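You operate a simulated robot arm through the tools that you are given. There is no shell and no other tool.

You run a simulated robot arm. Do the job below in one go: nothing can be reset, and whatever is moved stays where it is left.

JOB
Check disc 57 under the magnifier on the lit table: red tray if cracked, green if not.
Fine: park the magnifier, leave the light on.

The check looks at the end state, three seconds after you hand in, the way a careful person would. Anything else that was tipped, shoved, dropped, spilled or broken makes it a failure.

ROBOT AND FRAMES
A 7-joint arm with a two-finger parallel gripper, fixed in place. Base frame: the origin is at the foot of the arm, x ahead of it, y to its left, z up. Readings come in cm, degrees, newtons and seconds.
Its first joint turns from -166.0 to 166.0 degrees. Payload 3.43 kg.
The tool frame sits at the grasp point between the pads (the TCP): z along the fingers, y along the line on which they close. The tips reach 3 cm beyond it. Largest opening 9.4 cm; finger width 2.8, thickness 1; the body of the gripper, 5 by 9.6 cm, starts 5.5 cm behind the TCP.
Orientation is told as [roll, pitch, yaw] about the base's x, y, z axes, in that order, counted from this pose: with the fingers straight down and closing along the base's y, the tool's x points along the base's -x, its y along +y and its z along -z.

CONTROLS
- The arm moves only by the tool step_arm. Its argument "moves" is a list of rows, each a list of 7 numbers: the finger opening in cm, from 0 to 9.4, then the shift along the tool's x, y, z in units of 25 mm (1.0 is 25 mm), then the turn, a rotation vector about the tool's x, y, z in units of 5 degrees (1.0 is 5 degrees). In form: [[grip, tx, ty, tz, wx, wy, wz], ...]. A call has 1 to 20 rows; each row shifts and turns the commanded pose from where the row before left it, along the tool's axes as they then stand. A call with a number of a shift or a turn outside -1 to 1 is refused whole. A row lasts 0.2 s, in which the tool goes at most 5 cm and 8.6 degrees; a call with a longer step from one row to the next is refused whole, and so is a gripper value outside its range. A pose out of reach is approached as far as the arm can. The call stops where the force on the tool passes 90 N (or 10 N more than at its start, if that is more) or the arm is blocked; 0.2 s more then pass. Each finger travels about 4.5 cm/s and halts on what it meets, pressing with about 35 N; the grip force reading is that of the motor and also rises with nothing between the fingers. The clock runs only during rows and for 0.2 s after the last one: add rows that do not move to give the fingers time. The reply holds the time, the measured pose of the TCP, the force on the tool along the base axes, the opening and the grip force, in the units named above and with some noise, with the torque about the TCP (base axes, N m) and any sound that the robot's microphone picked up.
- Cameras (640 x 400 px; columns grow to the right, rows downward): "scene" is fixed at [40.14, -64.88, 149.17]; the picture's right is [0.89, -0.45, 0.00], its down [-0.36, -0.71, -0.60] and it looks along [0.27, 0.54, -0.80] (base axes); focal length 246 px, centre (320, 200). "wrist" rides on the gripper at [7.6, 1.4, -10.2] in the tool frame; the picture's right is [-0.18, 0.98, 0.00], its down [-0.75, -0.14, -0.64] and it looks along [-0.63, -0.12, 0.77] (tool axes); focal length 243 px, centre (320, 200). There is no depth. A picture from a camera that has moved, and an enlarged one, comes with that camera's place and axes in the base frame and with its lens.
- snapshot(camera): a new picture of that camera. It takes no simulated time.
- slide_trunk(by): slides the trunk up (or, below 0, down) by that many cm; the arm rides with it, the base frame stays. It gives what a move gives, with no picture.
- enlarge(camera, box): a new picture of the part [left, top, right, bottom] of that camera's present view, enlarged. It takes no simulated time.
- job_done(): hands the job in; it is judged then, once.

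Nothing tells you positions but the pictures and the camera data. Unless the task says otherwise, let go and move clear before handing in.

The tools are called after ">>>" by a JSON object that holds its "fn" and its "kwargs". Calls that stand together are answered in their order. step_arm: Moves the arm, as the interface text tells. Its arguments: {"type":"object","properties":{"moves":{"type":"array"}},"required":["moves"]} The other tools are called the same way: slide_trunk (by) slides the trunk up or down; snapshot (camera) takes a picture; enlarge (camera, box) takes an enlarged picture of a part of a camera's view; job_done () hands the job in.

At the start:

```text
t: 0.0
position: [41.51, -35.59, 126.49]
tool_rot: [0.0, 0.0, 0.0]
contact_force: [-1.0, 0.0, 0.0]
torque: [0.01, 0.0, -0.02]
gripper_width: 9.41
finger_force: 0.1
trunk travel left (down, up): [-42.5, 18.5]
```

scene: 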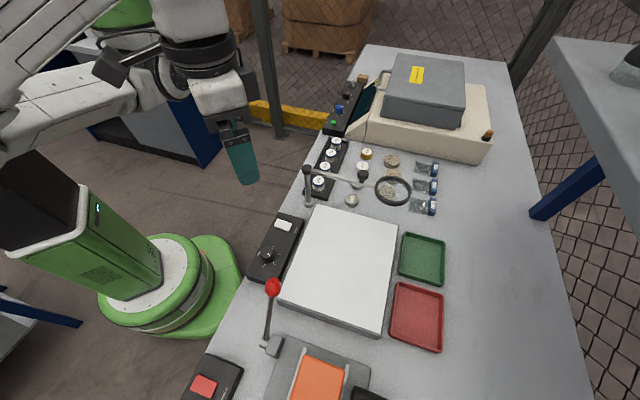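
wrist: 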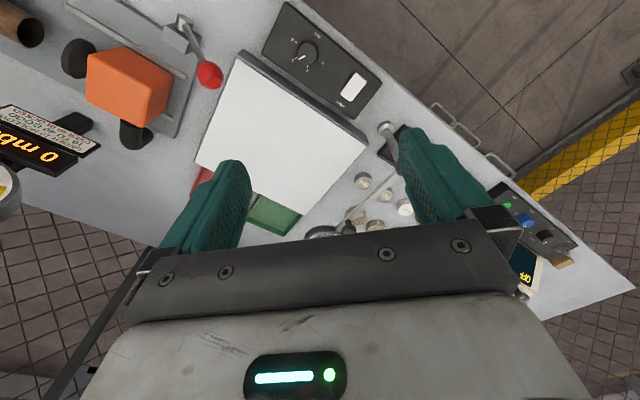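

I see a bench with a light table (white panel), a control box beside it, a magnifier on a swing arm, some discs, and red and green trays. First I'll enlarge the relevant areas to find disc 57.

>>> {"fn": "enlarge", "kwargs": {"camera": "scene", "box": [290, 120, 450, 220]}}

>>> {"fn": "enlarge", "kwargs": {"camera": "scene", "box": [230, 190, 460, 340]}}

>>> {"fn": "enlarge", "kwargs": {"camera": "scene", "box": [300, 40, 520, 180]}}

>>> {"fn": "enlarge", "kwargs": {"camera": "wrist", "box": [220, 0, 460, 150]}}

```text
4.00 times, centred on (370, 170) of scene
camera zoom: at [40.14, -64.88, 149.17], right [0.89, -0.45, 0.0], down [-0.36, -0.71, -0.6], along [0.27, 0.54, -0.8], focal length 982 px, centre (120, 320)
```

zoom: 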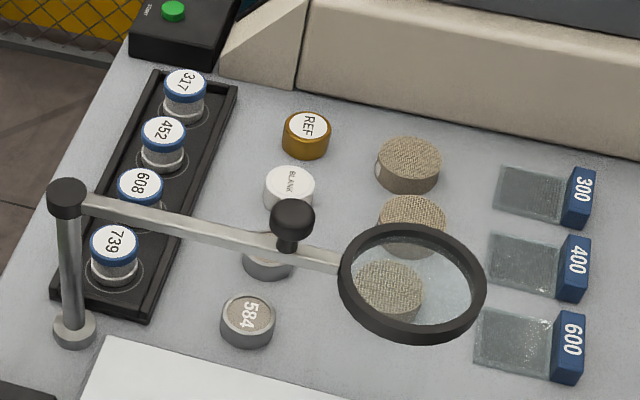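

```text
2.67 times, centred on (345, 265) of scene
camera zoom: at [40.14, -64.88, 149.17], right [0.89, -0.45, 0.0], down [-0.36, -0.71, -0.6], along [0.27, 0.54, -0.8], focal length 655 px, centre (253, 27)
```

zoom: 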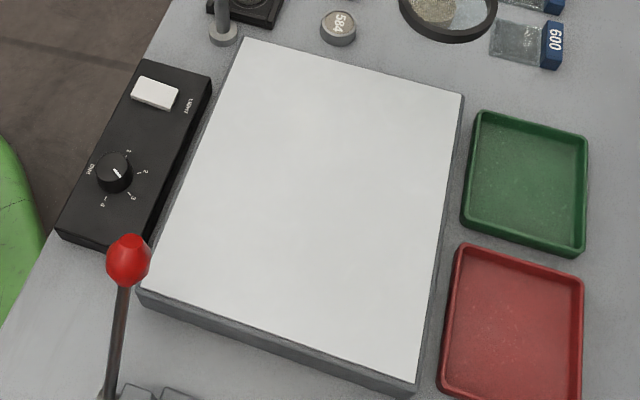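

```text
2.86 times, centred on (410, 110) of scene
camera zoom: at [40.14, -64.88, 149.17], right [0.89, -0.45, 0.0], down [-0.36, -0.71, -0.6], along [0.27, 0.54, -0.8], focal length 702 px, centre (63, 457)
```

zoom: 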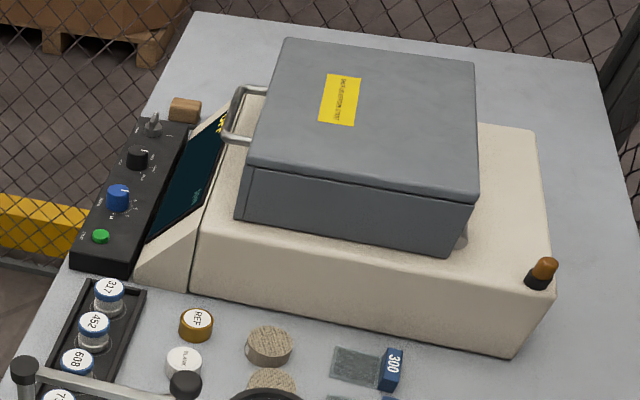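

```text
2.67 times, centred on (340, 75) of wrist
camera zoom: at [33.91, -34.05, 136.84], right [0.18, 0.98, 0.0], down [0.75, -0.14, 0.64], along [0.63, -0.12, -0.77], focal length 647 px, centre (267, 533)
```

zoom: 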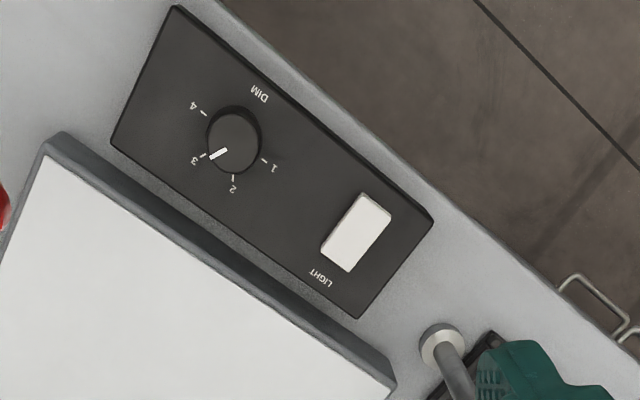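

The bench runs at about 45° to my base. The light table's top is at z≈95.5 and centred near (55,-46). The magnifier pole is near (56,-26), with its lens now over the specimens. I'll turn the wrist square to the bench and move over the discs to read the numbers.

>>> {"fn": "step_arm", "kwargs": {"moves": [[9.4, 0, 0, 0, 0, 0, 1], [9.4, 0, 0, 0, 0, 0, 1], [9.4, 0, 0, 0, 0, 0, 1], [9.4, 0, 0, 0, 0, 0, 1], [9.4, 0, 0, 0, 0, 0, 1], [9.4, 0, 0, 0, 0, 0, 1], [9.4, 0, 0, 0, 0, 0, 1], [9.4, 0, 0, 0, 0, 0, 1], [9.4, 0, 0, 0, 0, 0, 1], [9.4, 0, 0.8, 0, 0, 0, 0], [9.4, 0, 0.8, 0, 0, 0, 0], [9.4, 0, 0.8, 0, 0, 0, 0], [9.4, 0, 0.8, 0, 0, 0, 0], [9.4, 0, 0.8, 0, 0, 0, 0], [9.4, 0, 0.8, 0, 0, 0, 0], [9.4, 0, 0.8, 0, 0, 0, 0], [9.4, 0, 0, 0, 0, 0, 0], [9.4, 0, 0, 0, 0, 0, 0]]}}

>>> {"fn": "snapshot", "kwargs": {"camera": "wrist"}}

>>> {"fn": "snapshot", "kwargs": {"camera": "scene"}}

```text
t: 3.8
position: [51.3, -25.49, 126.58]
tool_rot: [0.1, 0.0, -45.1]
contact_force: [0.0, 0.2, -0.2]
torque: [-0.01, -0.01, 0.0]
gripper_width: 9.39
finger_force: 0.1
trunk travel left (down, up): [-42.5, 18.5]
```

```text
taken
camera wrist: at [47.01, -19.04, 136.92], right [0.83, 0.56, 0.0], down [0.43, -0.63, 0.64], along [0.36, -0.53, -0.77], focal length 243 px, centre (320, 200)
```

wrist: 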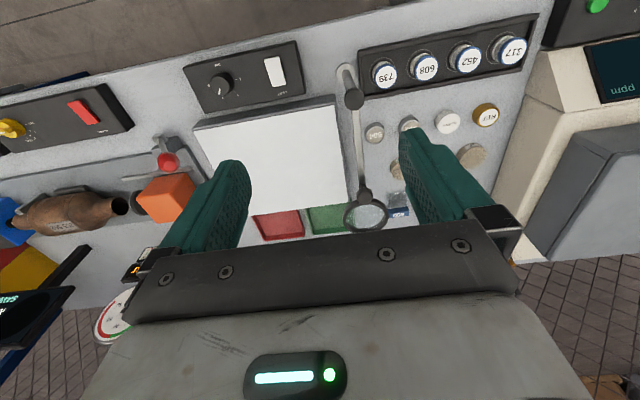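

```text
taken
```

scene: 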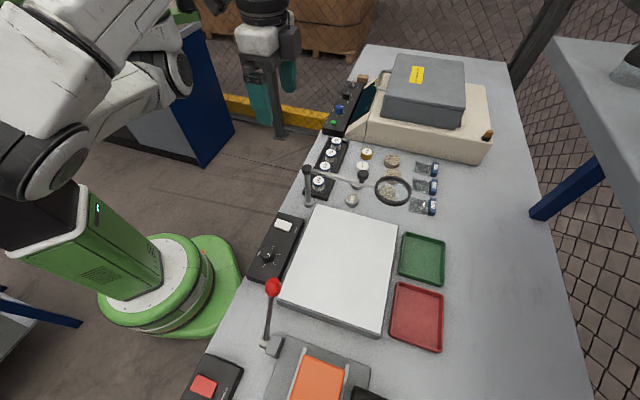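

The disc group is in wrist view. I'll enlarge it to read the numbers.

>>> {"fn": "enlarge", "kwargs": {"camera": "wrist", "box": [330, 20, 538, 150]}}

>>> {"fn": "enlarge", "kwargs": {"camera": "wrist", "box": [180, 40, 420, 240]}}

```text
3.08 times, centred on (434, 85) of wrist
camera zoom: at [47.01, -19.04, 136.92], right [0.83, 0.56, 0.0], down [0.43, -0.63, 0.64], along [0.36, -0.53, -0.77], focal length 746 px, centre (-31, 554)
```

zoom: 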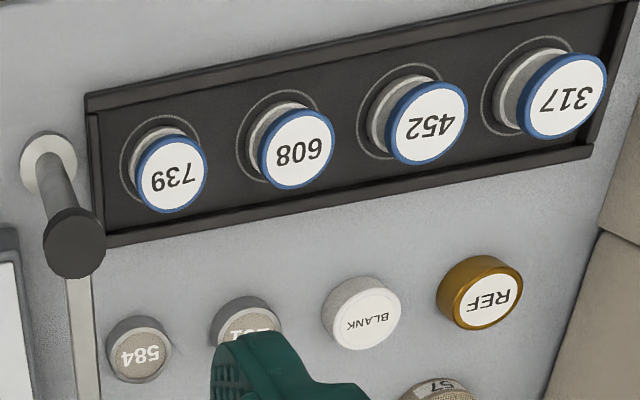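

```text
2.00 times, centred on (300, 140) of wrist
camera zoom: at [47.01, -19.04, 136.92], right [0.83, 0.56, 0.0], down [0.43, -0.63, 0.64], along [0.36, -0.53, -0.77], focal length 485 px, centre (360, 320)
```

zoom: 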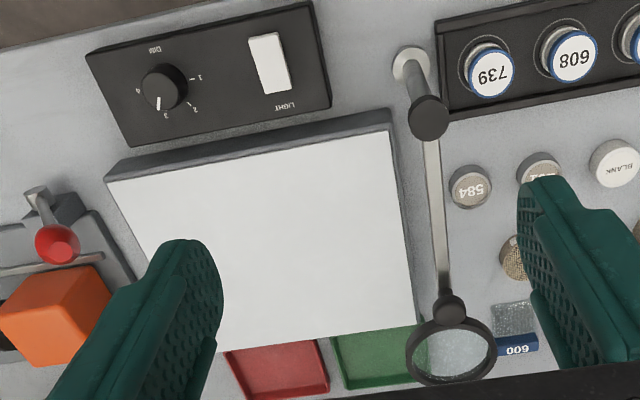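

The disc numbers are on the sides of the brown textured discs, and one of them seems to read 57. I'll move along the bench to see all three clearly.

>>> {"fn": "step_arm", "kwargs": {"moves": [[9.4, 0, 0.9, 0, 0, 0, 0], [9.4, 0, 0.9, 0, 0, 0, 0], [9.4, 0, 0.9, 0, 0, 0, 0], [9.4, 0, 0.9, 0, 0, 0, 0], [9.4, 0, 0.9, 0, 0, 0, 0], [9.4, 0, 0.9, 0, 0, 0, 0], [9.4, 0, 0.9, 0, 0, 0, 0], [9.4, 0, 0.9, 0, 0, 0, 0], [9.4, 0, 0, 0, 0, 0, 0], [9.4, 0, 0, 0, 0, 0, 0]]}}

>>> {"fn": "snapshot", "kwargs": {"camera": "wrist"}}

>>> {"fn": "enlarge", "kwargs": {"camera": "wrist", "box": [220, 80, 412, 200]}}

```text
t: 6.0
position: [64.18, -12.85, 126.4]
tool_rot: [0.0, 0.0, -45.0]
contact_force: [0.0, -0.7, 1.1]
torque: [-0.02, -0.01, 0.0]
gripper_width: 9.39
finger_force: 0.0
trunk travel left (down, up): [-42.5, 18.5]
```

```text
taken
camera wrist: at [59.84, -6.38, 136.78], right [0.83, 0.56, 0.0], down [0.43, -0.63, 0.64], along [0.36, -0.53, -0.77], focal length 243 px, centre (320, 200)
```

wrist: 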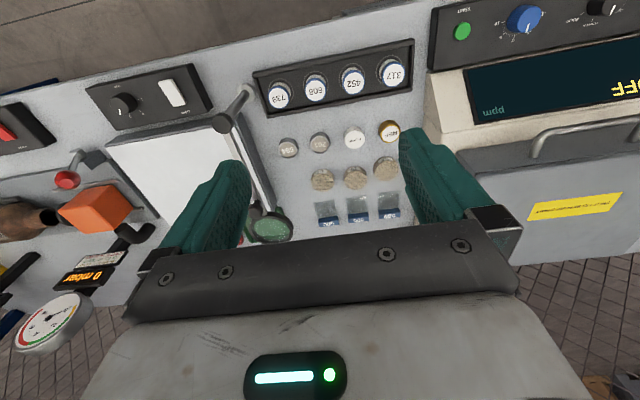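

```text
3.33 times, centred on (316, 140) of wrist
camera zoom: at [59.84, -6.38, 136.78], right [0.83, 0.56, 0.0], down [0.43, -0.63, 0.64], along [0.36, -0.53, -0.77], focal length 809 px, centre (333, 400)
```

zoom: 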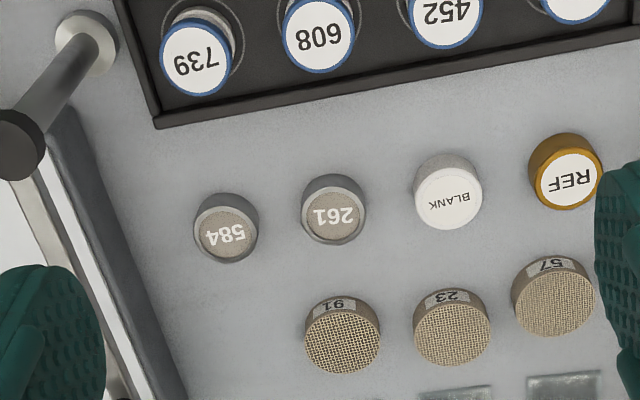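

Disc 57 is the brown disc nearest the instrument, around (88.4,-22.6) with its top at z≈91.4. Next to it are 23 and 91 or 16. Now I'll look closely at the light switch and at the table's current brightness.

>>> {"fn": "enlarge", "kwargs": {"camera": "wrist", "box": [300, 150, 412, 220]}}

>>> {"fn": "step_arm", "kwargs": {"moves": [[9.4, 0, -0.97, 0, 0, 0, 0], [9.4, 0, -0.97, 0, 0, 0, 0], [9.4, 0, -0.97, 0, 0, 0, 0], [9.4, 0, -0.97, 0, 0, 0, 0], [9.4, 0, -0.97, 0, 0, 0, 0], [9.4, 0, -0.97, 0, 0, 0, 0], [9.4, 0, -0.97, 0, 0, 0, 0], [9.4, 0, -0.97, 0, 0, 0, 0], [9.4, 0, -0.97, 0, 0, 0, 0], [9.4, 0, -0.97, 0, 0, 0, 0], [9.4, 0.5, 0, 0.8, 0, 0, 0], [9.4, 0.5, 0, 0.8, 0, 0, 0], [9.4, 0.5, 0, 0.8, 0, 0, 0], [9.4, 0.5, 0, 0.8, 0, 0, 0], [9.4, 0.5, 0, 0.8, 0, 0, 0], [9.4, 0.5, 0, 0.8, 0, 0, 0], [9.4, 0.5, 0, 0.8, 0, 0, 0], [9.4, 0, 0, 0, 0, 0, 0], [9.4, 0, 0, 0, 0, 0, 0]]}}

>>> {"fn": "snapshot", "kwargs": {"camera": "wrist"}}

>>> {"fn": "snapshot", "kwargs": {"camera": "scene"}}

```text
5.71 times, centred on (356, 185) of wrist
camera zoom: at [59.84, -6.38, 136.78], right [0.83, 0.56, 0.0], down [0.43, -0.63, 0.64], along [0.36, -0.53, -0.77], focal length 1386 px, centre (114, 286)
```

zoom: 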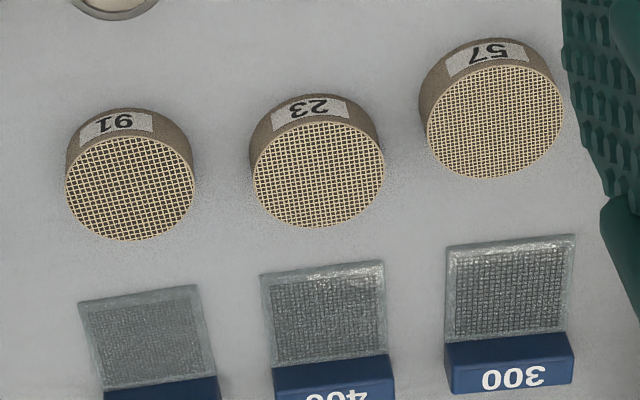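

```text
t: 10.0
position: [45.42, -27.91, 116.87]
tool_rot: [0.1, 0.0, -45.0]
contact_force: [-0.3, 0.2, -0.3]
torque: [0.01, 0.0, 0.01]
gripper_width: 9.39
finger_force: 0.0
out of reach, approached as far as the arm can: row 14, 15, 16, 17
trunk travel left (down, up): [-42.5, 18.5]
```

```text
taken
camera wrist: at [41.14, -21.48, 127.29], right [0.83, 0.56, 0.0], down [0.43, -0.63, 0.64], along [0.36, -0.53, -0.77], focal length 243 px, centre (320, 200)
```

wrist: 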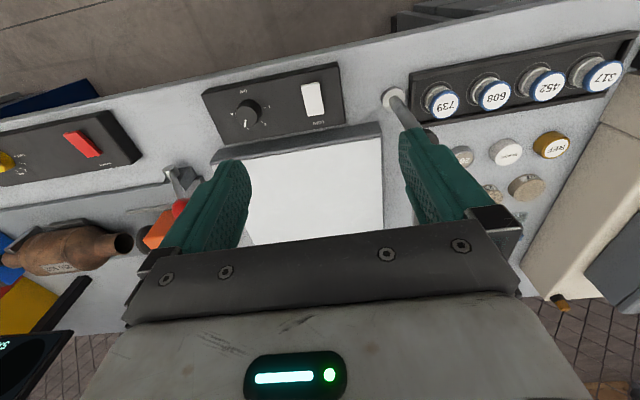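

```text
taken
```

scene: 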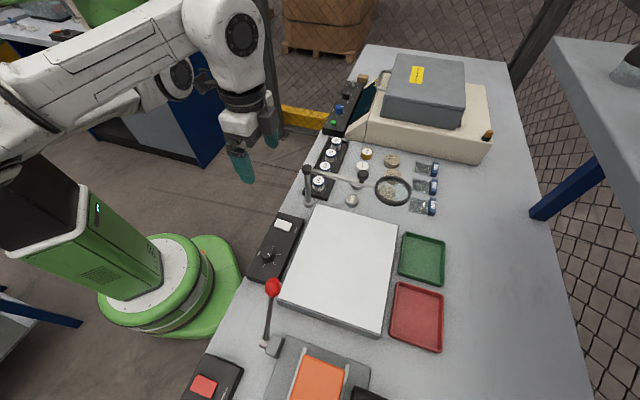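

The arm is too high on its trunk to work at bench level. I'll lower the trunk by 15 cm, which keeps the fingertips clear of the control box below, and look again.

>>> {"fn": "slide_trunk", "kwargs": {"by": -15}}

>>> {"fn": "snapshot", "kwargs": {"camera": "wrist"}}

>>> {"fn": "enlarge", "kwargs": {"camera": "wrist", "box": [180, 60, 420, 240]}}

```text
t: 11.8
position: [45.53, -27.92, 101.94]
tool_rot: [-0.1, 0.1, -45.0]
contact_force: [0.1, -0.4, 0.2]
torque: [0.0, -0.02, 0.0]
gripper_width: 9.39
finger_force: 0.0
trunk travel left (down, up): [-27.5, 33.5]
```

```text
taken
camera wrist: at [41.13, -21.47, 112.3], right [0.83, 0.56, 0.0], down [0.43, -0.63, 0.64], along [0.36, -0.53, -0.77], focal length 243 px, centre (320, 200)
```

wrist: 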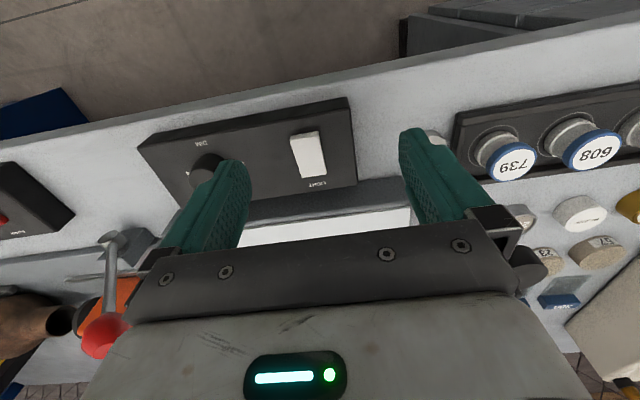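

```text
2.22 times, centred on (300, 150) of wrist
camera zoom: at [41.13, -21.47, 112.3], right [0.83, 0.56, 0.0], down [0.43, -0.63, 0.64], along [0.36, -0.53, -0.77], focal length 539 px, centre (364, 311)
```

zoom: 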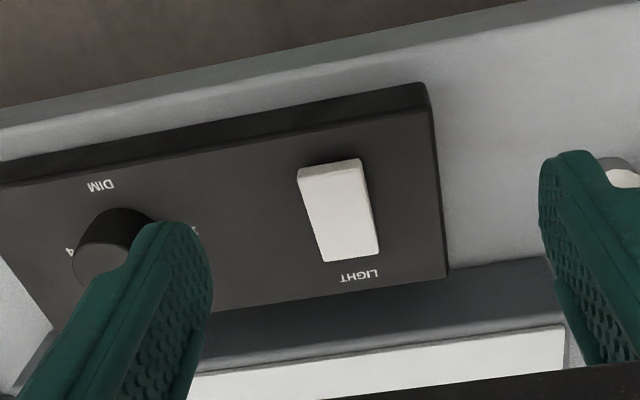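

I can see the LIGHT rocker. I'll check its tilt from the scene camera too.

>>> {"fn": "enlarge", "kwargs": {"camera": "scene", "box": [250, 205, 314, 245]}}

>>> {"fn": "enlarge", "kwargs": {"camera": "wrist", "box": [270, 110, 366, 200]}}

>>> {"fn": "snapshot", "kwargs": {"camera": "scene"}}

```text
10.00 times, centred on (282, 225) of scene
camera zoom: at [40.14, -64.88, 149.17], right [0.89, -0.45, 0.0], down [-0.36, -0.71, -0.6], along [0.27, 0.54, -0.8], focal length 2456 px, centre (700, -50)
```

zoom: 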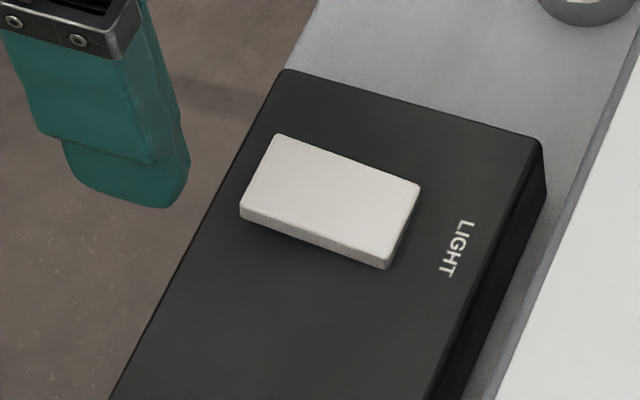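

```text
4.44 times, centred on (318, 155) of wrist
camera zoom: at [41.13, -21.47, 112.3], right [0.83, 0.56, 0.0], down [0.43, -0.63, 0.64], along [0.36, -0.53, -0.77], focal length 1078 px, centre (329, 400)
```

zoom: 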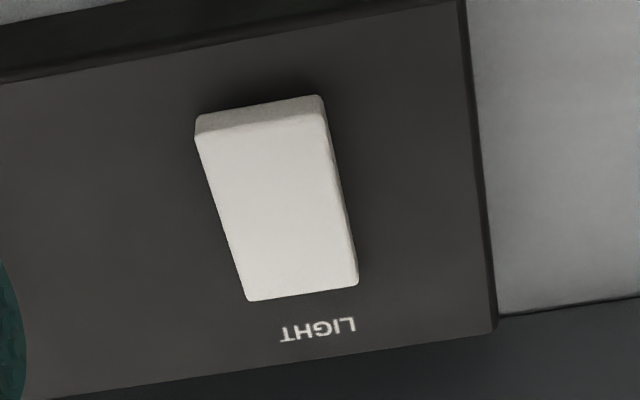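

```text
taken
```

scene: 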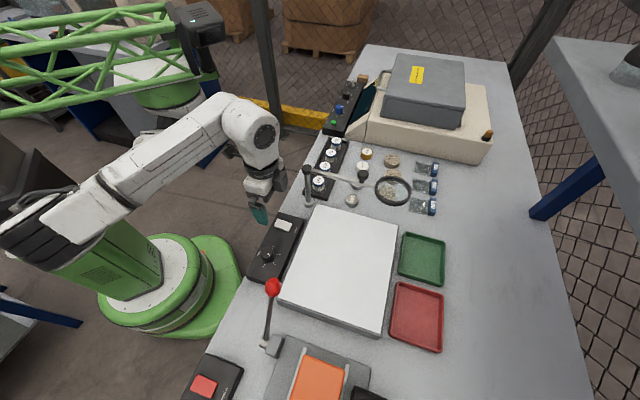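

The rocker's end nearest me is raised, so that's the end to press. I'll close the fingers and line them up above it.

>>> {"fn": "step_arm", "kwargs": {"moves": [[0, -0.42, -0.58, 0, 0, 0, 0], [0, 0, 0, 0, 0, 0, 0], [0, 0, 0, 0, 0, 0, 0], [0, 0, 0, 0, 0, 0, 0], [0, 0, 0, 0, 0, 0, 0], [0, 0, 0, 0, 0, 0, 0], [0, 0, 0, 0.5, 0, 0, 0], [0, 0, 0, 0.4, 0, 0, 0], [0, 0, 0, 0, 0, 0, 0]]}}

>>> {"fn": "snapshot", "kwargs": {"camera": "wrist"}}

>>> {"fn": "enlarge", "kwargs": {"camera": "scene", "box": [234, 180, 330, 240]}}

```text
t: 13.8
position: [45.12, -29.78, 99.58]
tool_rot: [0.0, 0.0, -45.1]
contact_force: [-0.2, -0.5, 0.1]
torque: [-0.01, 0.03, 0.01]
gripper_width: 0.02
finger_force: 33.1
trunk travel left (down, up): [-27.5, 33.5]
```

```text
taken
camera wrist: at [40.87, -23.31, 110.09], right [0.83, 0.56, 0.0], down [0.43, -0.63, 0.64], along [0.36, -0.53, -0.77], focal length 243 px, centre (320, 200)
```

wrist: 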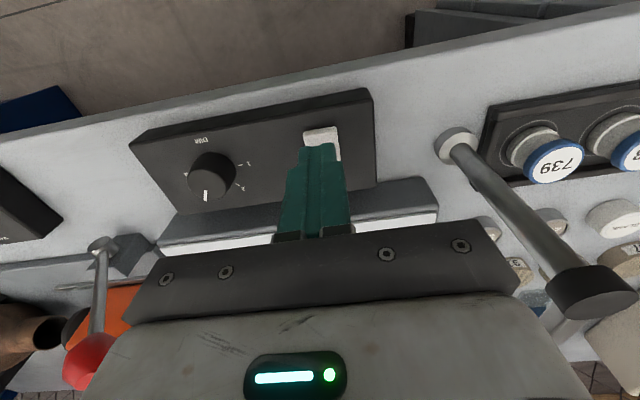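

```text
6.67 times, centred on (282, 210) of scene
camera zoom: at [40.14, -64.88, 149.17], right [0.89, -0.45, 0.0], down [-0.36, -0.71, -0.6], along [0.27, 0.54, -0.8], focal length 1637 px, centre (573, 133)
```

zoom: 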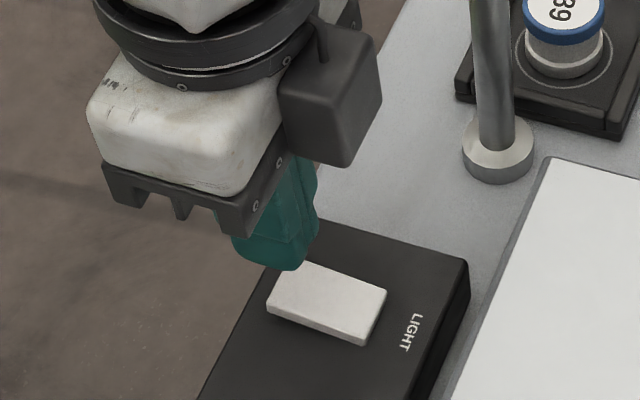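

The closed tip is over the raised end of the rocker. I'll shift slightly sideways and ease down in small steps.

>>> {"fn": "step_arm", "kwargs": {"moves": [[0, 0, 0.12, 0.15, 0, 0, 0], [0, 0, 0, 0.15, 0, 0, 0], [0, 0, 0, 0.15, 0, 0, 0], [0, 0, 0, 0.1, 0, 0, 0], [0, 0, 0, 0, 0, 0, 0]]}}

>>> {"fn": "enlarge", "kwargs": {"camera": "scene", "box": [234, 180, 330, 240]}}

```text
t: 14.9
position: [45.38, -29.56, 98.29]
tool_rot: [0.0, 0.1, -45.0]
contact_force: [0.3, 0.6, 0.1]
torque: [-0.03, -0.02, 0.03]
gripper_width: 0.0
finger_force: 32.9
trunk travel left (down, up): [-27.5, 33.5]
```

```text
6.67 times, centred on (282, 210) of scene
camera zoom: at [40.14, -64.88, 149.17], right [0.89, -0.45, 0.0], down [-0.36, -0.71, -0.6], along [0.27, 0.54, -0.8], focal length 1637 px, centre (573, 133)
```

zoom: 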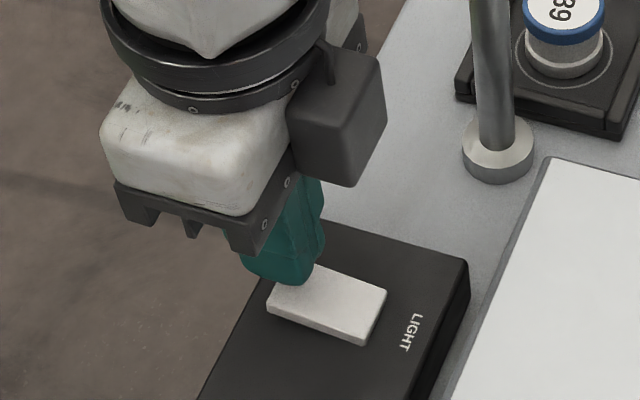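

The tip is just above the rocker with no contact yet. I'll keep going down gently.

>>> {"fn": "step_arm", "kwargs": {"moves": [[0, 0, 0, 0.08, 0, 0, 0], [0, 0, 0, 0.08, 0, 0, 0], [0, 0, 0, 0.08, 0, 0, 0], [0, 0, 0, 0.08, 0, 0, 0], [0, 0, 0, 0, 0, 0, 0]]}}

>>> {"fn": "enlarge", "kwargs": {"camera": "scene", "box": [234, 180, 330, 240]}}

```text
t: 16.1
position: [45.41, -29.54, 97.51]
tool_rot: [0.0, 0.0, -45.0]
contact_force: [-0.1, 0.8, 0.4]
torque: [-0.02, 0.02, 0.02]
gripper_width: 0.02
finger_force: 33.1
trunk travel left (down, up): [-27.5, 33.5]
```

```text
6.67 times, centred on (282, 210) of scene
camera zoom: at [40.14, -64.88, 149.17], right [0.89, -0.45, 0.0], down [-0.36, -0.71, -0.6], along [0.27, 0.54, -0.8], focal length 1637 px, centre (573, 133)
```

zoom: 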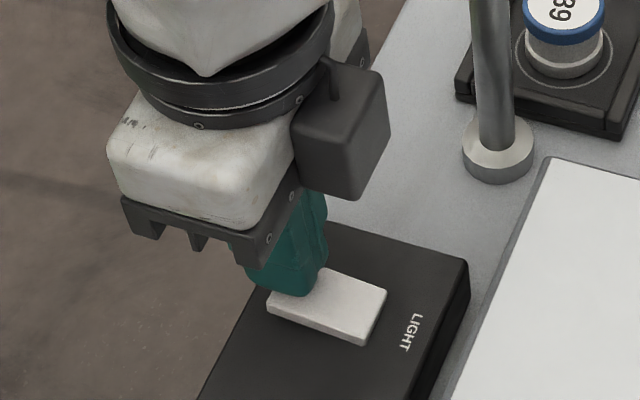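

>>> {"fn": "step_arm", "kwargs": {"moves": [[0, 0, 0, 0.08, 0, 0, 0], [0, 0, 0, 0.08, 0, 0, 0], [0, 0, 0, 0.08, 0, 0, 0], [0, 0, 0, 0, 0, 0, 0]]}}

>>> {"fn": "enlarge", "kwargs": {"camera": "scene", "box": [234, 180, 330, 240]}}

```text
t: 17.1
position: [45.57, -29.3, 97.07]
tool_rot: [0.7, -0.2, -45.0]
contact_force: [-8.0, 10.3, 26.9]
torque: [-0.06, 0.11, -0.25]
gripper_width: 0.0
finger_force: 33.4
trunk travel left (down, up): [-27.5, 33.5]
heard: click
```

```text
6.67 times, centred on (282, 210) of scene
camera zoom: at [40.14, -64.88, 149.17], right [0.89, -0.45, 0.0], down [-0.36, -0.71, -0.6], along [0.27, 0.54, -0.8], focal length 1637 px, centre (573, 133)
```

zoom: 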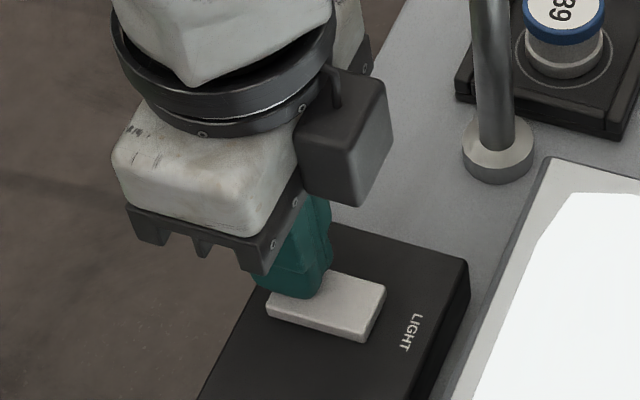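

I heard a click and the table is now glowing. I'll lift off straight up and confirm the light stays on.

>>> {"fn": "step_arm", "kwargs": {"moves": [[0, 0, 0, -0.2, 0, 0, 0], [0, 0, 0, -0.4, 0, 0, 0], [0, 0, 0, -0.8, 0, 0, 0], [0, 0, 0, -0.8, 0, 0, 0], [0, 0, 0, -0.8, 0, 0, 0], [0, 0, 0, -0.8, 0, 0, 0], [0, 0, 0, 0, 0, 0, 0], [0, 0, 0, 0, 0, 0, 0]]}}

>>> {"fn": "snapshot", "kwargs": {"camera": "scene"}}

>>> {"fn": "enlarge", "kwargs": {"camera": "scene", "box": [234, 150, 458, 290]}}

```text
t: 18.9
position: [45.47, -29.38, 106.32]
tool_rot: [0.0, 0.0, -45.0]
contact_force: [-0.4, -0.5, -0.1]
torque: [0.03, 0.0, 0.0]
gripper_width: 0.02
finger_force: 32.6
trunk travel left (down, up): [-27.5, 33.5]
```

```text
taken
```

scene: 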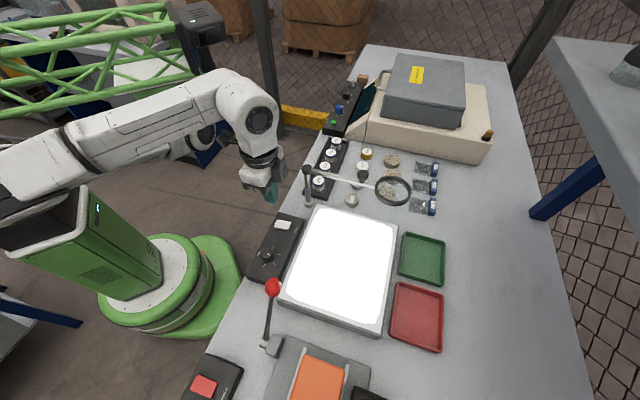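

```text
2.86 times, centred on (346, 220) of scene
camera zoom: at [40.14, -64.88, 149.17], right [0.89, -0.45, 0.0], down [-0.36, -0.71, -0.6], along [0.27, 0.54, -0.8], focal length 702 px, centre (246, 143)
```

zoom: 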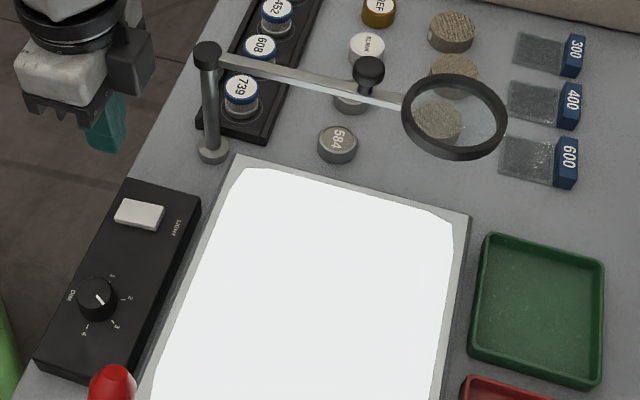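

The light is on and stays on. Next I'll get disc 57: rise, open the fingers, and carry them over above the disc at a safe height.

>>> {"fn": "step_arm", "kwargs": {"moves": [[8, 0, 0, -0.9, 0, 0, 0], [8, 0, 0, -0.9, 0, 0, 0], [8, 0, 0, -0.9, 0, 0, 0], [8, 0, 0, -0.9, 0, 0, 0], [8, 0, 0, -0.9, 0, 0, 0], [8, 0, 0, -0.9, 0, 0, 0], [8, 0, 0.9, 0, 0, 0, 0], [8, 0, 0.9, 0, 0, 0, 0], [8, 0, 0.9, 0, 0, 0, 0], [8, 0, 0.9, 0, 0, 0, 0], [8, 0, 0.9, 0, 0, 0, 0], [8, 0, 0.9, 0, 0, 0, 0], [8, 0, 0.9, 0, 0, 0, 0], [8, 0, 0.9, 0, 0, 0, 0], [8, 0, 0, 0, 0, 0, 0], [8, 0, 0, 0, 0, 0, 0]]}}

>>> {"fn": "snapshot", "kwargs": {"camera": "wrist"}}

>>> {"fn": "enlarge", "kwargs": {"camera": "wrist", "box": [240, 60, 480, 210]}}

```text
t: 22.4
position: [57.92, -16.63, 119.76]
tool_rot: [0.1, 0.0, -45.0]
contact_force: [0.2, 0.2, 0.4]
torque: [-0.01, 0.03, 0.01]
gripper_width: 8.0
finger_force: 0.0
trunk travel left (down, up): [-27.5, 33.5]
```

```text
taken
camera wrist: at [53.61, -10.19, 130.17], right [0.83, 0.56, 0.0], down [0.43, -0.63, 0.64], along [0.36, -0.53, -0.77], focal length 243 px, centre (320, 200)
```

wrist: 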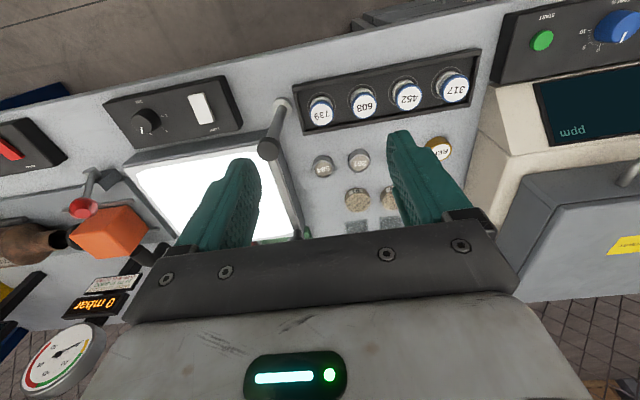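

```text
2.67 times, centred on (360, 135) of wrist
camera zoom: at [53.61, -10.19, 130.17], right [0.83, 0.56, 0.0], down [0.43, -0.63, 0.64], along [0.36, -0.53, -0.77], focal length 647 px, centre (213, 373)
```

zoom: 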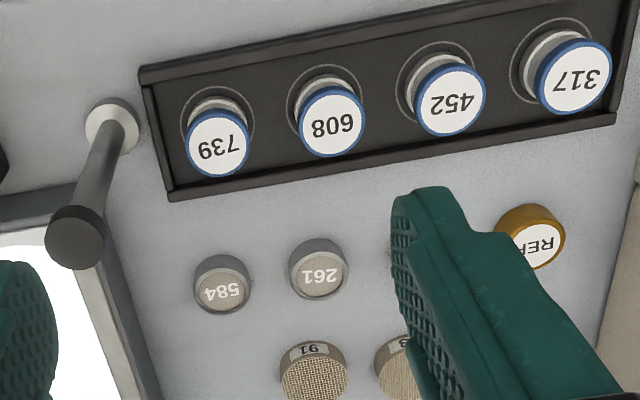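

Now I'll rotate the wrist 90° here, well above everything, so the fingers will straddle disc 57 front to back with its neighbours clear.

>>> {"fn": "step_arm", "kwargs": {"moves": [[8, 0, 0, 0, 0, 0, -1], [8, 0, 0, 0, 0, 0, -1], [8, 0, 0, 0, 0, 0, -1], [8, 0, 0, 0, 0, 0, -1], [8, 0, 0, 0, 0, 0, -1], [8, 0, 0, 0, 0, 0, -1], [8, 0, 0, 0, 0, 0, -1], [8, 0, 0, 0, 0, 0, -1], [8, 0, 0, 0, 0, 0, -1], [8, 0, 0, 0, 0, 0, -1], [8, 0, 0, 0, 0, 0, -1], [8, 0, 0, 0, 0, 0, -1], [8, 0, 0, 0, 0, 0, -1], [8, 0, 0, 0, 0, 0, -1], [8, 0, 0, 0, 0, 0, -1], [8, 0, 0, 0, 0, 0, -1], [8, 0, 0, 0, 0, 0, -1], [8, 0, 0, 0, 0, 0, -1], [8, 0, 0, 0, 0, 0, 0], [8, 0, 0, 0, 0, 0, 0]]}}

>>> {"fn": "step_arm", "kwargs": {"moves": [[8, -0.5, -0.7, 0, 0, 0, 0], [8, -0.5, -0.7, 0, 0, 0, 0], [8, -0.5, -0.7, 0, 0, 0, 0], [8, -0.5, -0.7, 0, 0, 0, 0], [8, -0.5, -0.7, 0, 0, 0, 0], [8, -0.5, -0.7, 0, 0, 0, 0], [8, -0.5, -0.7, 0, 0, 0, 0], [8, -0.5, -0.7, 0, 0, 0, 0], [8, -0.5, -0.7, 0, 0, 0, 0], [8, -0.5, -0.7, 0, 0, 0, 0], [8, -0.5, -0.7, 0, 0, 0, 0], [8, -0.5, -0.7, 0, 0, 0, 0], [8, -0.5, -0.7, 0, 0, 0, 0], [8, 0, 0, 0, 0, 0, 0], [8, 0, 0, 0, 0, 0, 0]]}}

>>> {"fn": "snapshot", "kwargs": {"camera": "wrist"}}

>>> {"fn": "snapshot", "kwargs": {"camera": "scene"}}

```text
t: 26.6
position: [58.26, -16.64, 119.81]
tool_rot: [0.0, 0.1, 45.0]
contact_force: [0.5, -0.7, -0.5]
torque: [-0.02, 0.0, -0.01]
gripper_width: 8.0
finger_force: 0.0
trunk travel left (down, up): [-27.5, 33.5]
```

```text
t: 29.8
position: [85.52, -21.2, 120.03]
tool_rot: [0.1, 0.1, 44.9]
contact_force: [-1.1, 0.2, 0.2]
torque: [0.0, 0.02, 0.02]
gripper_width: 7.99
finger_force: 0.1
trunk travel left (down, up): [-27.5, 33.5]
```

```text
taken
camera wrist: at [79.33, -25.53, 130.38], right [-0.56, 0.83, 0.0], down [0.63, 0.43, 0.64], along [0.53, 0.36, -0.77], focal length 243 px, centre (320, 200)
```

wrist: 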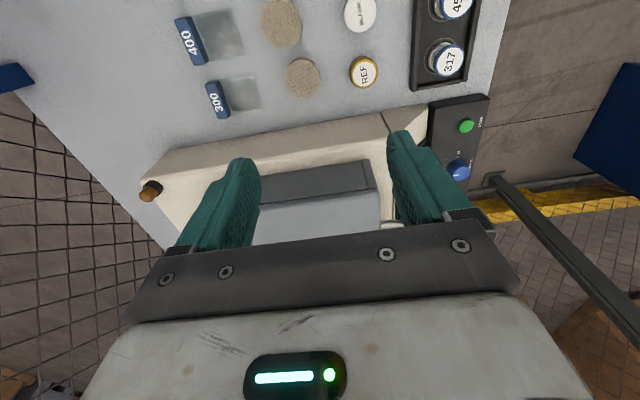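

```text
taken
```

scene: 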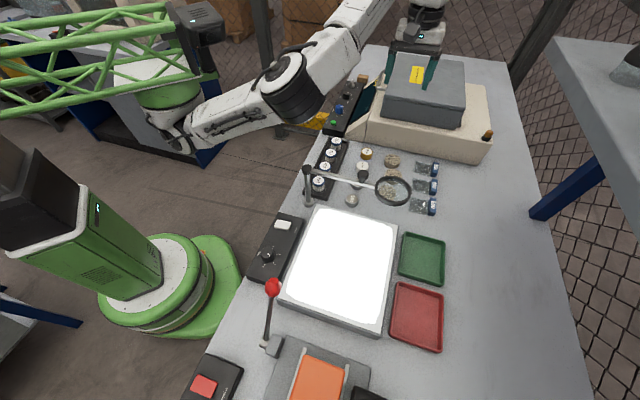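

Disc 57 is at about (88.3,-22.5), which matches the earlier estimate. I'll centre over it and come partway down.

>>> {"fn": "step_arm", "kwargs": {"moves": [[8, -0.4, -0.58, 0, 0, 0, 0], [8, 0, -0.58, 0, 0, 0, 0], [8, 0, 0, 0.9, 0, 0, 0], [8, 0, 0, 0.9, 0, 0, 0], [8, 0, 0, 0.9, 0, 0, 0], [8, 0, 0, 0.9, 0, 0, 0], [8, 0, 0, 0.9, 0, 0, 0], [8, 0, 0, 0.9, 0, 0, 0], [8, 0, 0, 0.9, 0, 0, 0], [8, 0, 0, 0, 0, 0, 0], [8, 0, 0, 0, 0, 0, 0]]}}

>>> {"fn": "snapshot", "kwargs": {"camera": "wrist"}}

>>> {"fn": "enlarge", "kwargs": {"camera": "scene", "box": [330, 90, 490, 210]}}

```text
t: 32.1
position: [88.28, -22.65, 103.95]
tool_rot: [0.1, 0.0, 45.0]
contact_force: [-0.4, 1.0, -0.2]
torque: [0.02, -0.03, 0.02]
gripper_width: 8.02
finger_force: 0.0
trunk travel left (down, up): [-27.5, 33.5]
```

```text
taken
camera wrist: at [81.93, -27.02, 114.5], right [-0.56, 0.83, 0.0], down [0.63, 0.43, 0.64], along [0.53, 0.36, -0.77], focal length 243 px, centre (320, 200)
```

wrist: 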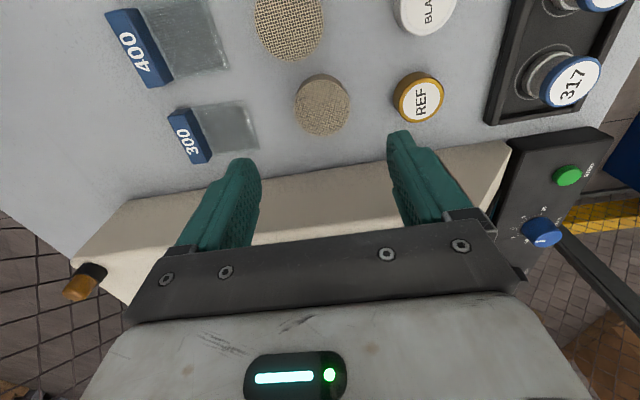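

```text
3.33 times, centred on (410, 150) of scene
camera zoom: at [40.14, -64.88, 149.17], right [0.89, -0.45, 0.0], down [-0.36, -0.71, -0.6], along [0.27, 0.54, -0.8], focal length 818 px, centre (20, 367)
```

zoom: 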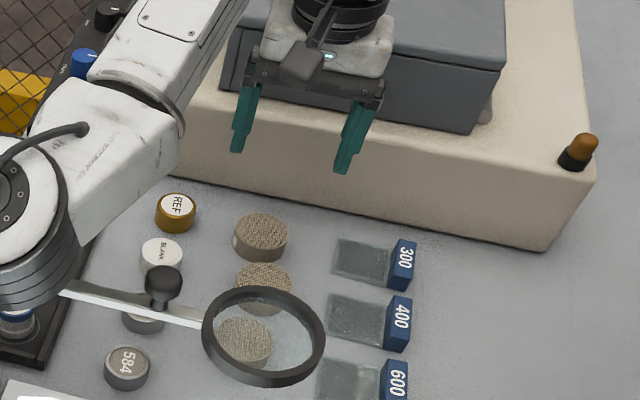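

The alignment is good to about 3 mm. Before going lower, I want to see where the forearm and elbow are relative to the magnifier pole and the sample rack.

>>> {"fn": "snapshot", "kwargs": {"camera": "scene"}}

>>> {"fn": "enlarge", "kwargs": {"camera": "scene", "box": [200, 60, 440, 210]}}

```text
taken
```

scene: 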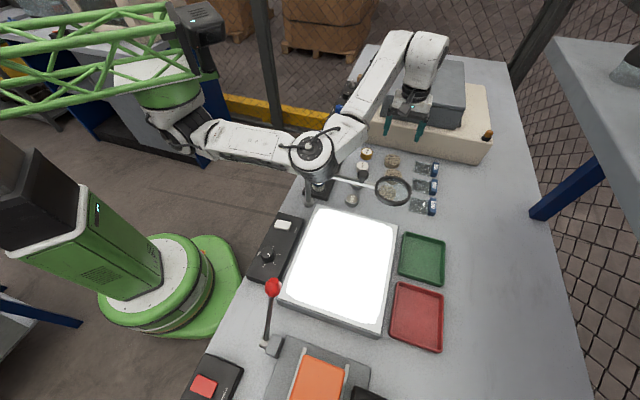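

```text
2.67 times, centred on (320, 135) of scene
camera zoom: at [40.14, -64.88, 149.17], right [0.89, -0.45, 0.0], down [-0.36, -0.71, -0.6], along [0.27, 0.54, -0.8], focal length 655 px, centre (320, 373)
```

zoom: 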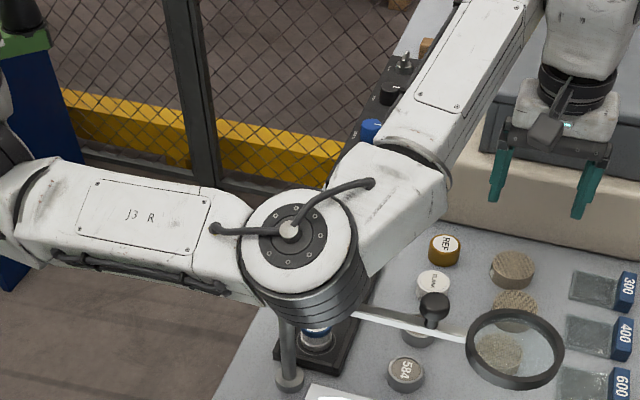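

The elbow is hanging out over the pole and rack area. I'll check the whole arm's posture before going lower.

>>> {"fn": "enlarge", "kwargs": {"camera": "scene", "box": [0, 60, 340, 300]}}

>>> {"fn": "enlarge", "kwargs": {"camera": "scene", "box": [270, 120, 382, 220]}}

```text
1.67 times, centred on (170, 180) of scene
camera zoom: at [40.14, -64.88, 149.17], right [0.89, -0.45, 0.0], down [-0.36, -0.71, -0.6], along [0.27, 0.54, -0.8], focal length 409 px, centre (570, 233)
```

zoom: 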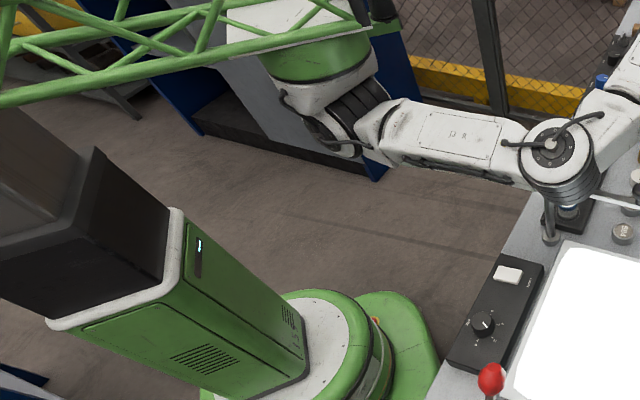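

```text
4.00 times, centred on (326, 170) of scene
camera zoom: at [40.14, -64.88, 149.17], right [0.89, -0.45, 0.0], down [-0.36, -0.71, -0.6], along [0.27, 0.54, -0.8], focal length 982 px, centre (296, 320)
```

zoom: 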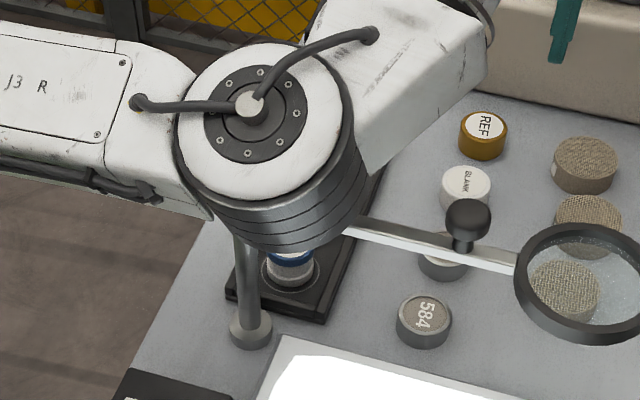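

The elbow swings out low, close to the magnifier pole, and going further down like this could hit it. I'll go back up, raise the trunk so the elbow rides higher, and compare the posture.

>>> {"fn": "step_arm", "kwargs": {"moves": [[8, 0, 0, -0.9, 0, 0, 0], [8, 0, 0, -0.9, 0, 0, 0], [8, 0, 0, -0.9, 0, 0, 0], [8, 0, 0, -0.9, 0, 0, 0], [8, 0, 0, -0.9, 0, 0, 0], [8, 0, 0, -0.9, 0, 0, 0], [8, 0, 0, 0, 0, 0, 0], [8, 0, 0, 0, 0, 0, 0]]}}

>>> {"fn": "snapshot", "kwargs": {"camera": "scene"}}

>>> {"fn": "slide_trunk", "kwargs": {"by": 15}}

>>> {"fn": "snapshot", "kwargs": {"camera": "scene"}}

```text
t: 34.0
position: [88.43, -22.99, 117.75]
tool_rot: [0.2, 0.0, 45.0]
contact_force: [-0.3, -0.7, 0.0]
torque: [0.0, -0.02, -0.02]
gripper_width: 7.99
finger_force: 0.1
trunk travel left (down, up): [-27.5, 33.5]
```

```text
taken
```

scene: 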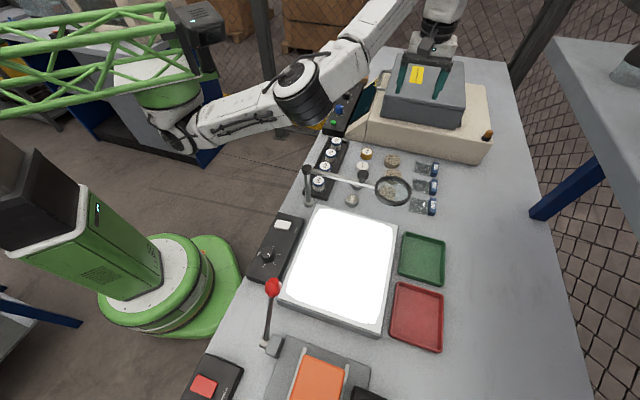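

```text
t: 35.7
position: [88.44, -22.97, 132.62]
tool_rot: [-0.1, 0.0, 45.0]
contact_force: [0.6, -0.1, -0.1]
torque: [-0.02, 0.01, 0.0]
gripper_width: 8.04
finger_force: 0.0
trunk travel left (down, up): [-42.5, 18.5]
```

```text
taken
```

scene: 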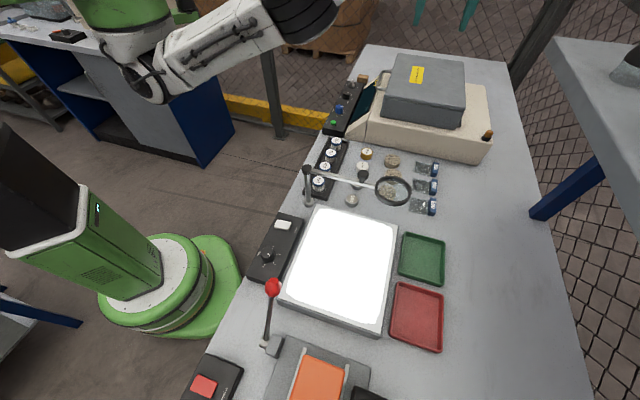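

The trunk slide gives me parallax on the elbow, so I'll measure it precisely.

>>> {"fn": "enlarge", "kwargs": {"camera": "scene", "box": [80, 0, 400, 120]}}

```text
2.00 times, centred on (240, 60) of scene
camera zoom: at [40.14, -64.88, 149.17], right [0.89, -0.45, 0.0], down [-0.36, -0.71, -0.6], along [0.27, 0.54, -0.8], focal length 491 px, centre (480, 480)
```

zoom: 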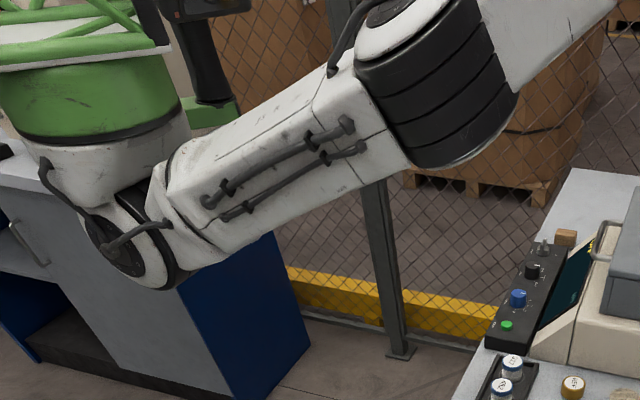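

At trunk level −15 the elbow came down almost onto the pole. I'll raise the trunk further so the elbow stays high, then come down part way and check.

>>> {"fn": "slide_trunk", "kwargs": {"by": 14}}

>>> {"fn": "step_arm", "kwargs": {"moves": [[8, 0, 0, 0.9, 0, 0, 0], [8, 0, 0, 0.9, 0, 0, 0], [8, 0, 0, 0.9, 0, 0, 0], [8, 0, 0, 0.9, 0, 0, 0], [8, 0, 0, 0.9, 0, 0, 0], [8, 0, 0, 0.9, 0, 0, 0], [8, 0, 0, 0.9, 0, 0, 0], [8, 0, 0, 0.9, 0, 0, 0], [8, 0, 0, 0.9, 0, 0, 0], [8, 0, 0, 0.9, 0, 0, 0], [8, 0, 0, 0.9, 0, 0, 0], [8, 0, 0, 0.9, 0, 0, 0], [8, 0, 0, 0, 0, 0, 0], [8, 0, 0, 0, 0, 0, 0]]}}

>>> {"fn": "snapshot", "kwargs": {"camera": "scene"}}

```text
t: 37.4
position: [88.55, -22.99, 146.61]
tool_rot: [-0.1, -0.1, 45.0]
contact_force: [-0.1, 0.4, -0.7]
torque: [0.02, -0.04, 0.01]
gripper_width: 8.02
finger_force: 0.0
trunk travel left (down, up): [-56.5, 4.5]
```

```text
t: 40.4
position: [88.46, -22.81, 119.75]
tool_rot: [0.0, 0.0, 45.1]
contact_force: [0.6, 0.8, -0.3]
torque: [0.02, 0.03, -0.03]
gripper_width: 7.99
finger_force: 0.2
trunk travel left (down, up): [-56.5, 4.5]
```

```text
taken
```

scene: 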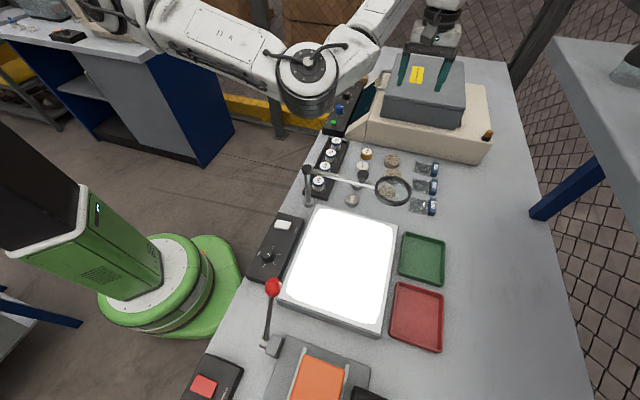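

The elbow stays much higher now. I'll continue down to about 104 and re-check.

>>> {"fn": "step_arm", "kwargs": {"moves": [[8, 0, 0, 0.9, 0, 0, 0], [8, 0, 0, 0.9, 0, 0, 0], [8, 0, 0, 0.9, 0, 0, 0], [8, 0, 0, 0.9, 0, 0, 0], [8, 0, 0, 0.9, 0, 0, 0], [8, 0, 0, 0.9, 0, 0, 0], [8, 0, 0, 0.6, 0, 0, 0], [8, 0, 0, 0, 0, 0, 0], [8, 0, 0, 0, 0, 0, 0]]}}

>>> {"fn": "snapshot", "kwargs": {"camera": "scene"}}

>>> {"fn": "enlarge", "kwargs": {"camera": "scene", "box": [250, 60, 442, 210]}}

>>> {"fn": "enlarge", "kwargs": {"camera": "wrist", "box": [160, 30, 480, 240]}}

```text
t: 42.4
position: [88.44, -23.14, 104.86]
tool_rot: [0.0, 0.0, 45.0]
contact_force: [0.7, 0.1, -0.1]
torque: [-0.02, 0.0, 0.01]
gripper_width: 8.01
finger_force: 0.1
trunk travel left (down, up): [-56.5, 4.5]
```

```text
taken
```

scene: 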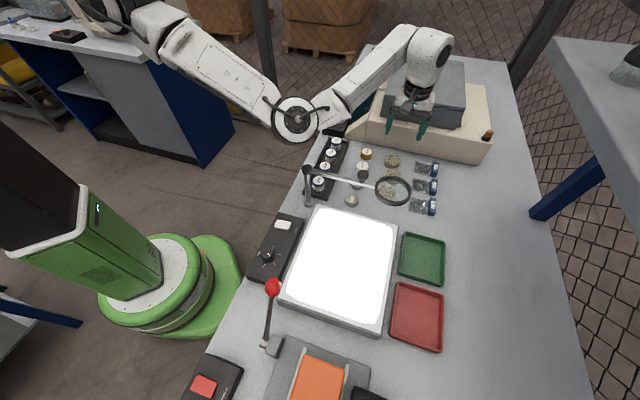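

```text
2.67 times, centred on (346, 135) of scene
camera zoom: at [40.14, -64.88, 149.17], right [0.89, -0.45, 0.0], down [-0.36, -0.71, -0.6], along [0.27, 0.54, -0.8], focal length 655 px, centre (251, 373)
```

zoom: 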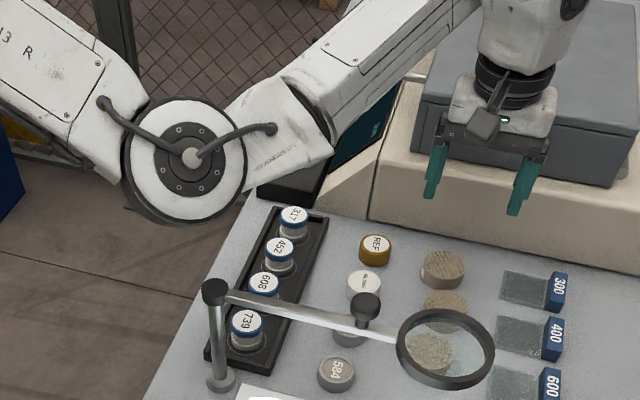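

```text
1.90 times, centred on (320, 135) of wrist
camera zoom: at [82.09, -27.42, 115.2], right [-0.56, 0.83, 0.0], down [0.63, 0.43, 0.64], along [0.53, 0.36, -0.77], focal length 462 px, centre (320, 324)
```

zoom: 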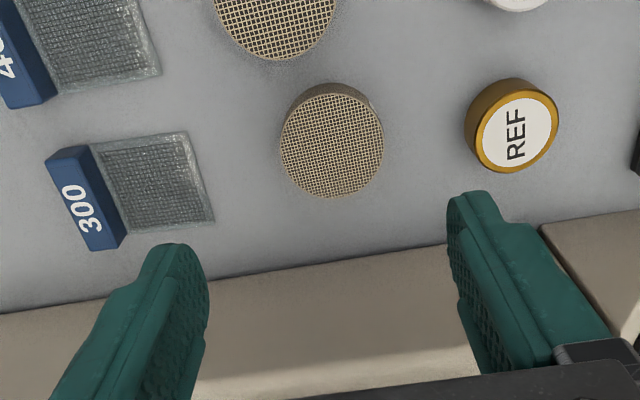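

The elbow is roughly above the pole, so I want its exact height. I'll use the last 4.5 cm of trunk travel, which also gives me parallax.

>>> {"fn": "slide_trunk", "kwargs": {"by": 4.4}}

>>> {"fn": "enlarge", "kwargs": {"camera": "scene", "box": [250, 60, 442, 210]}}

```text
t: 43.2
position: [88.45, -23.12, 109.21]
tool_rot: [0.0, 0.0, 45.0]
contact_force: [-0.1, -1.1, -0.6]
torque: [0.0, 0.0, 0.0]
gripper_width: 8.01
finger_force: 0.0
trunk travel left (down, up): [-60.9, 0.1]
```

```text
2.67 times, centred on (346, 135) of scene
camera zoom: at [40.14, -64.88, 149.17], right [0.89, -0.45, 0.0], down [-0.36, -0.71, -0.6], along [0.27, 0.54, -0.8], focal length 655 px, centre (251, 373)
```

zoom: 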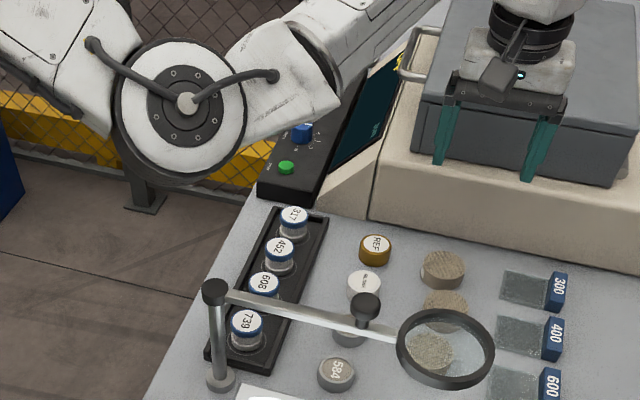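

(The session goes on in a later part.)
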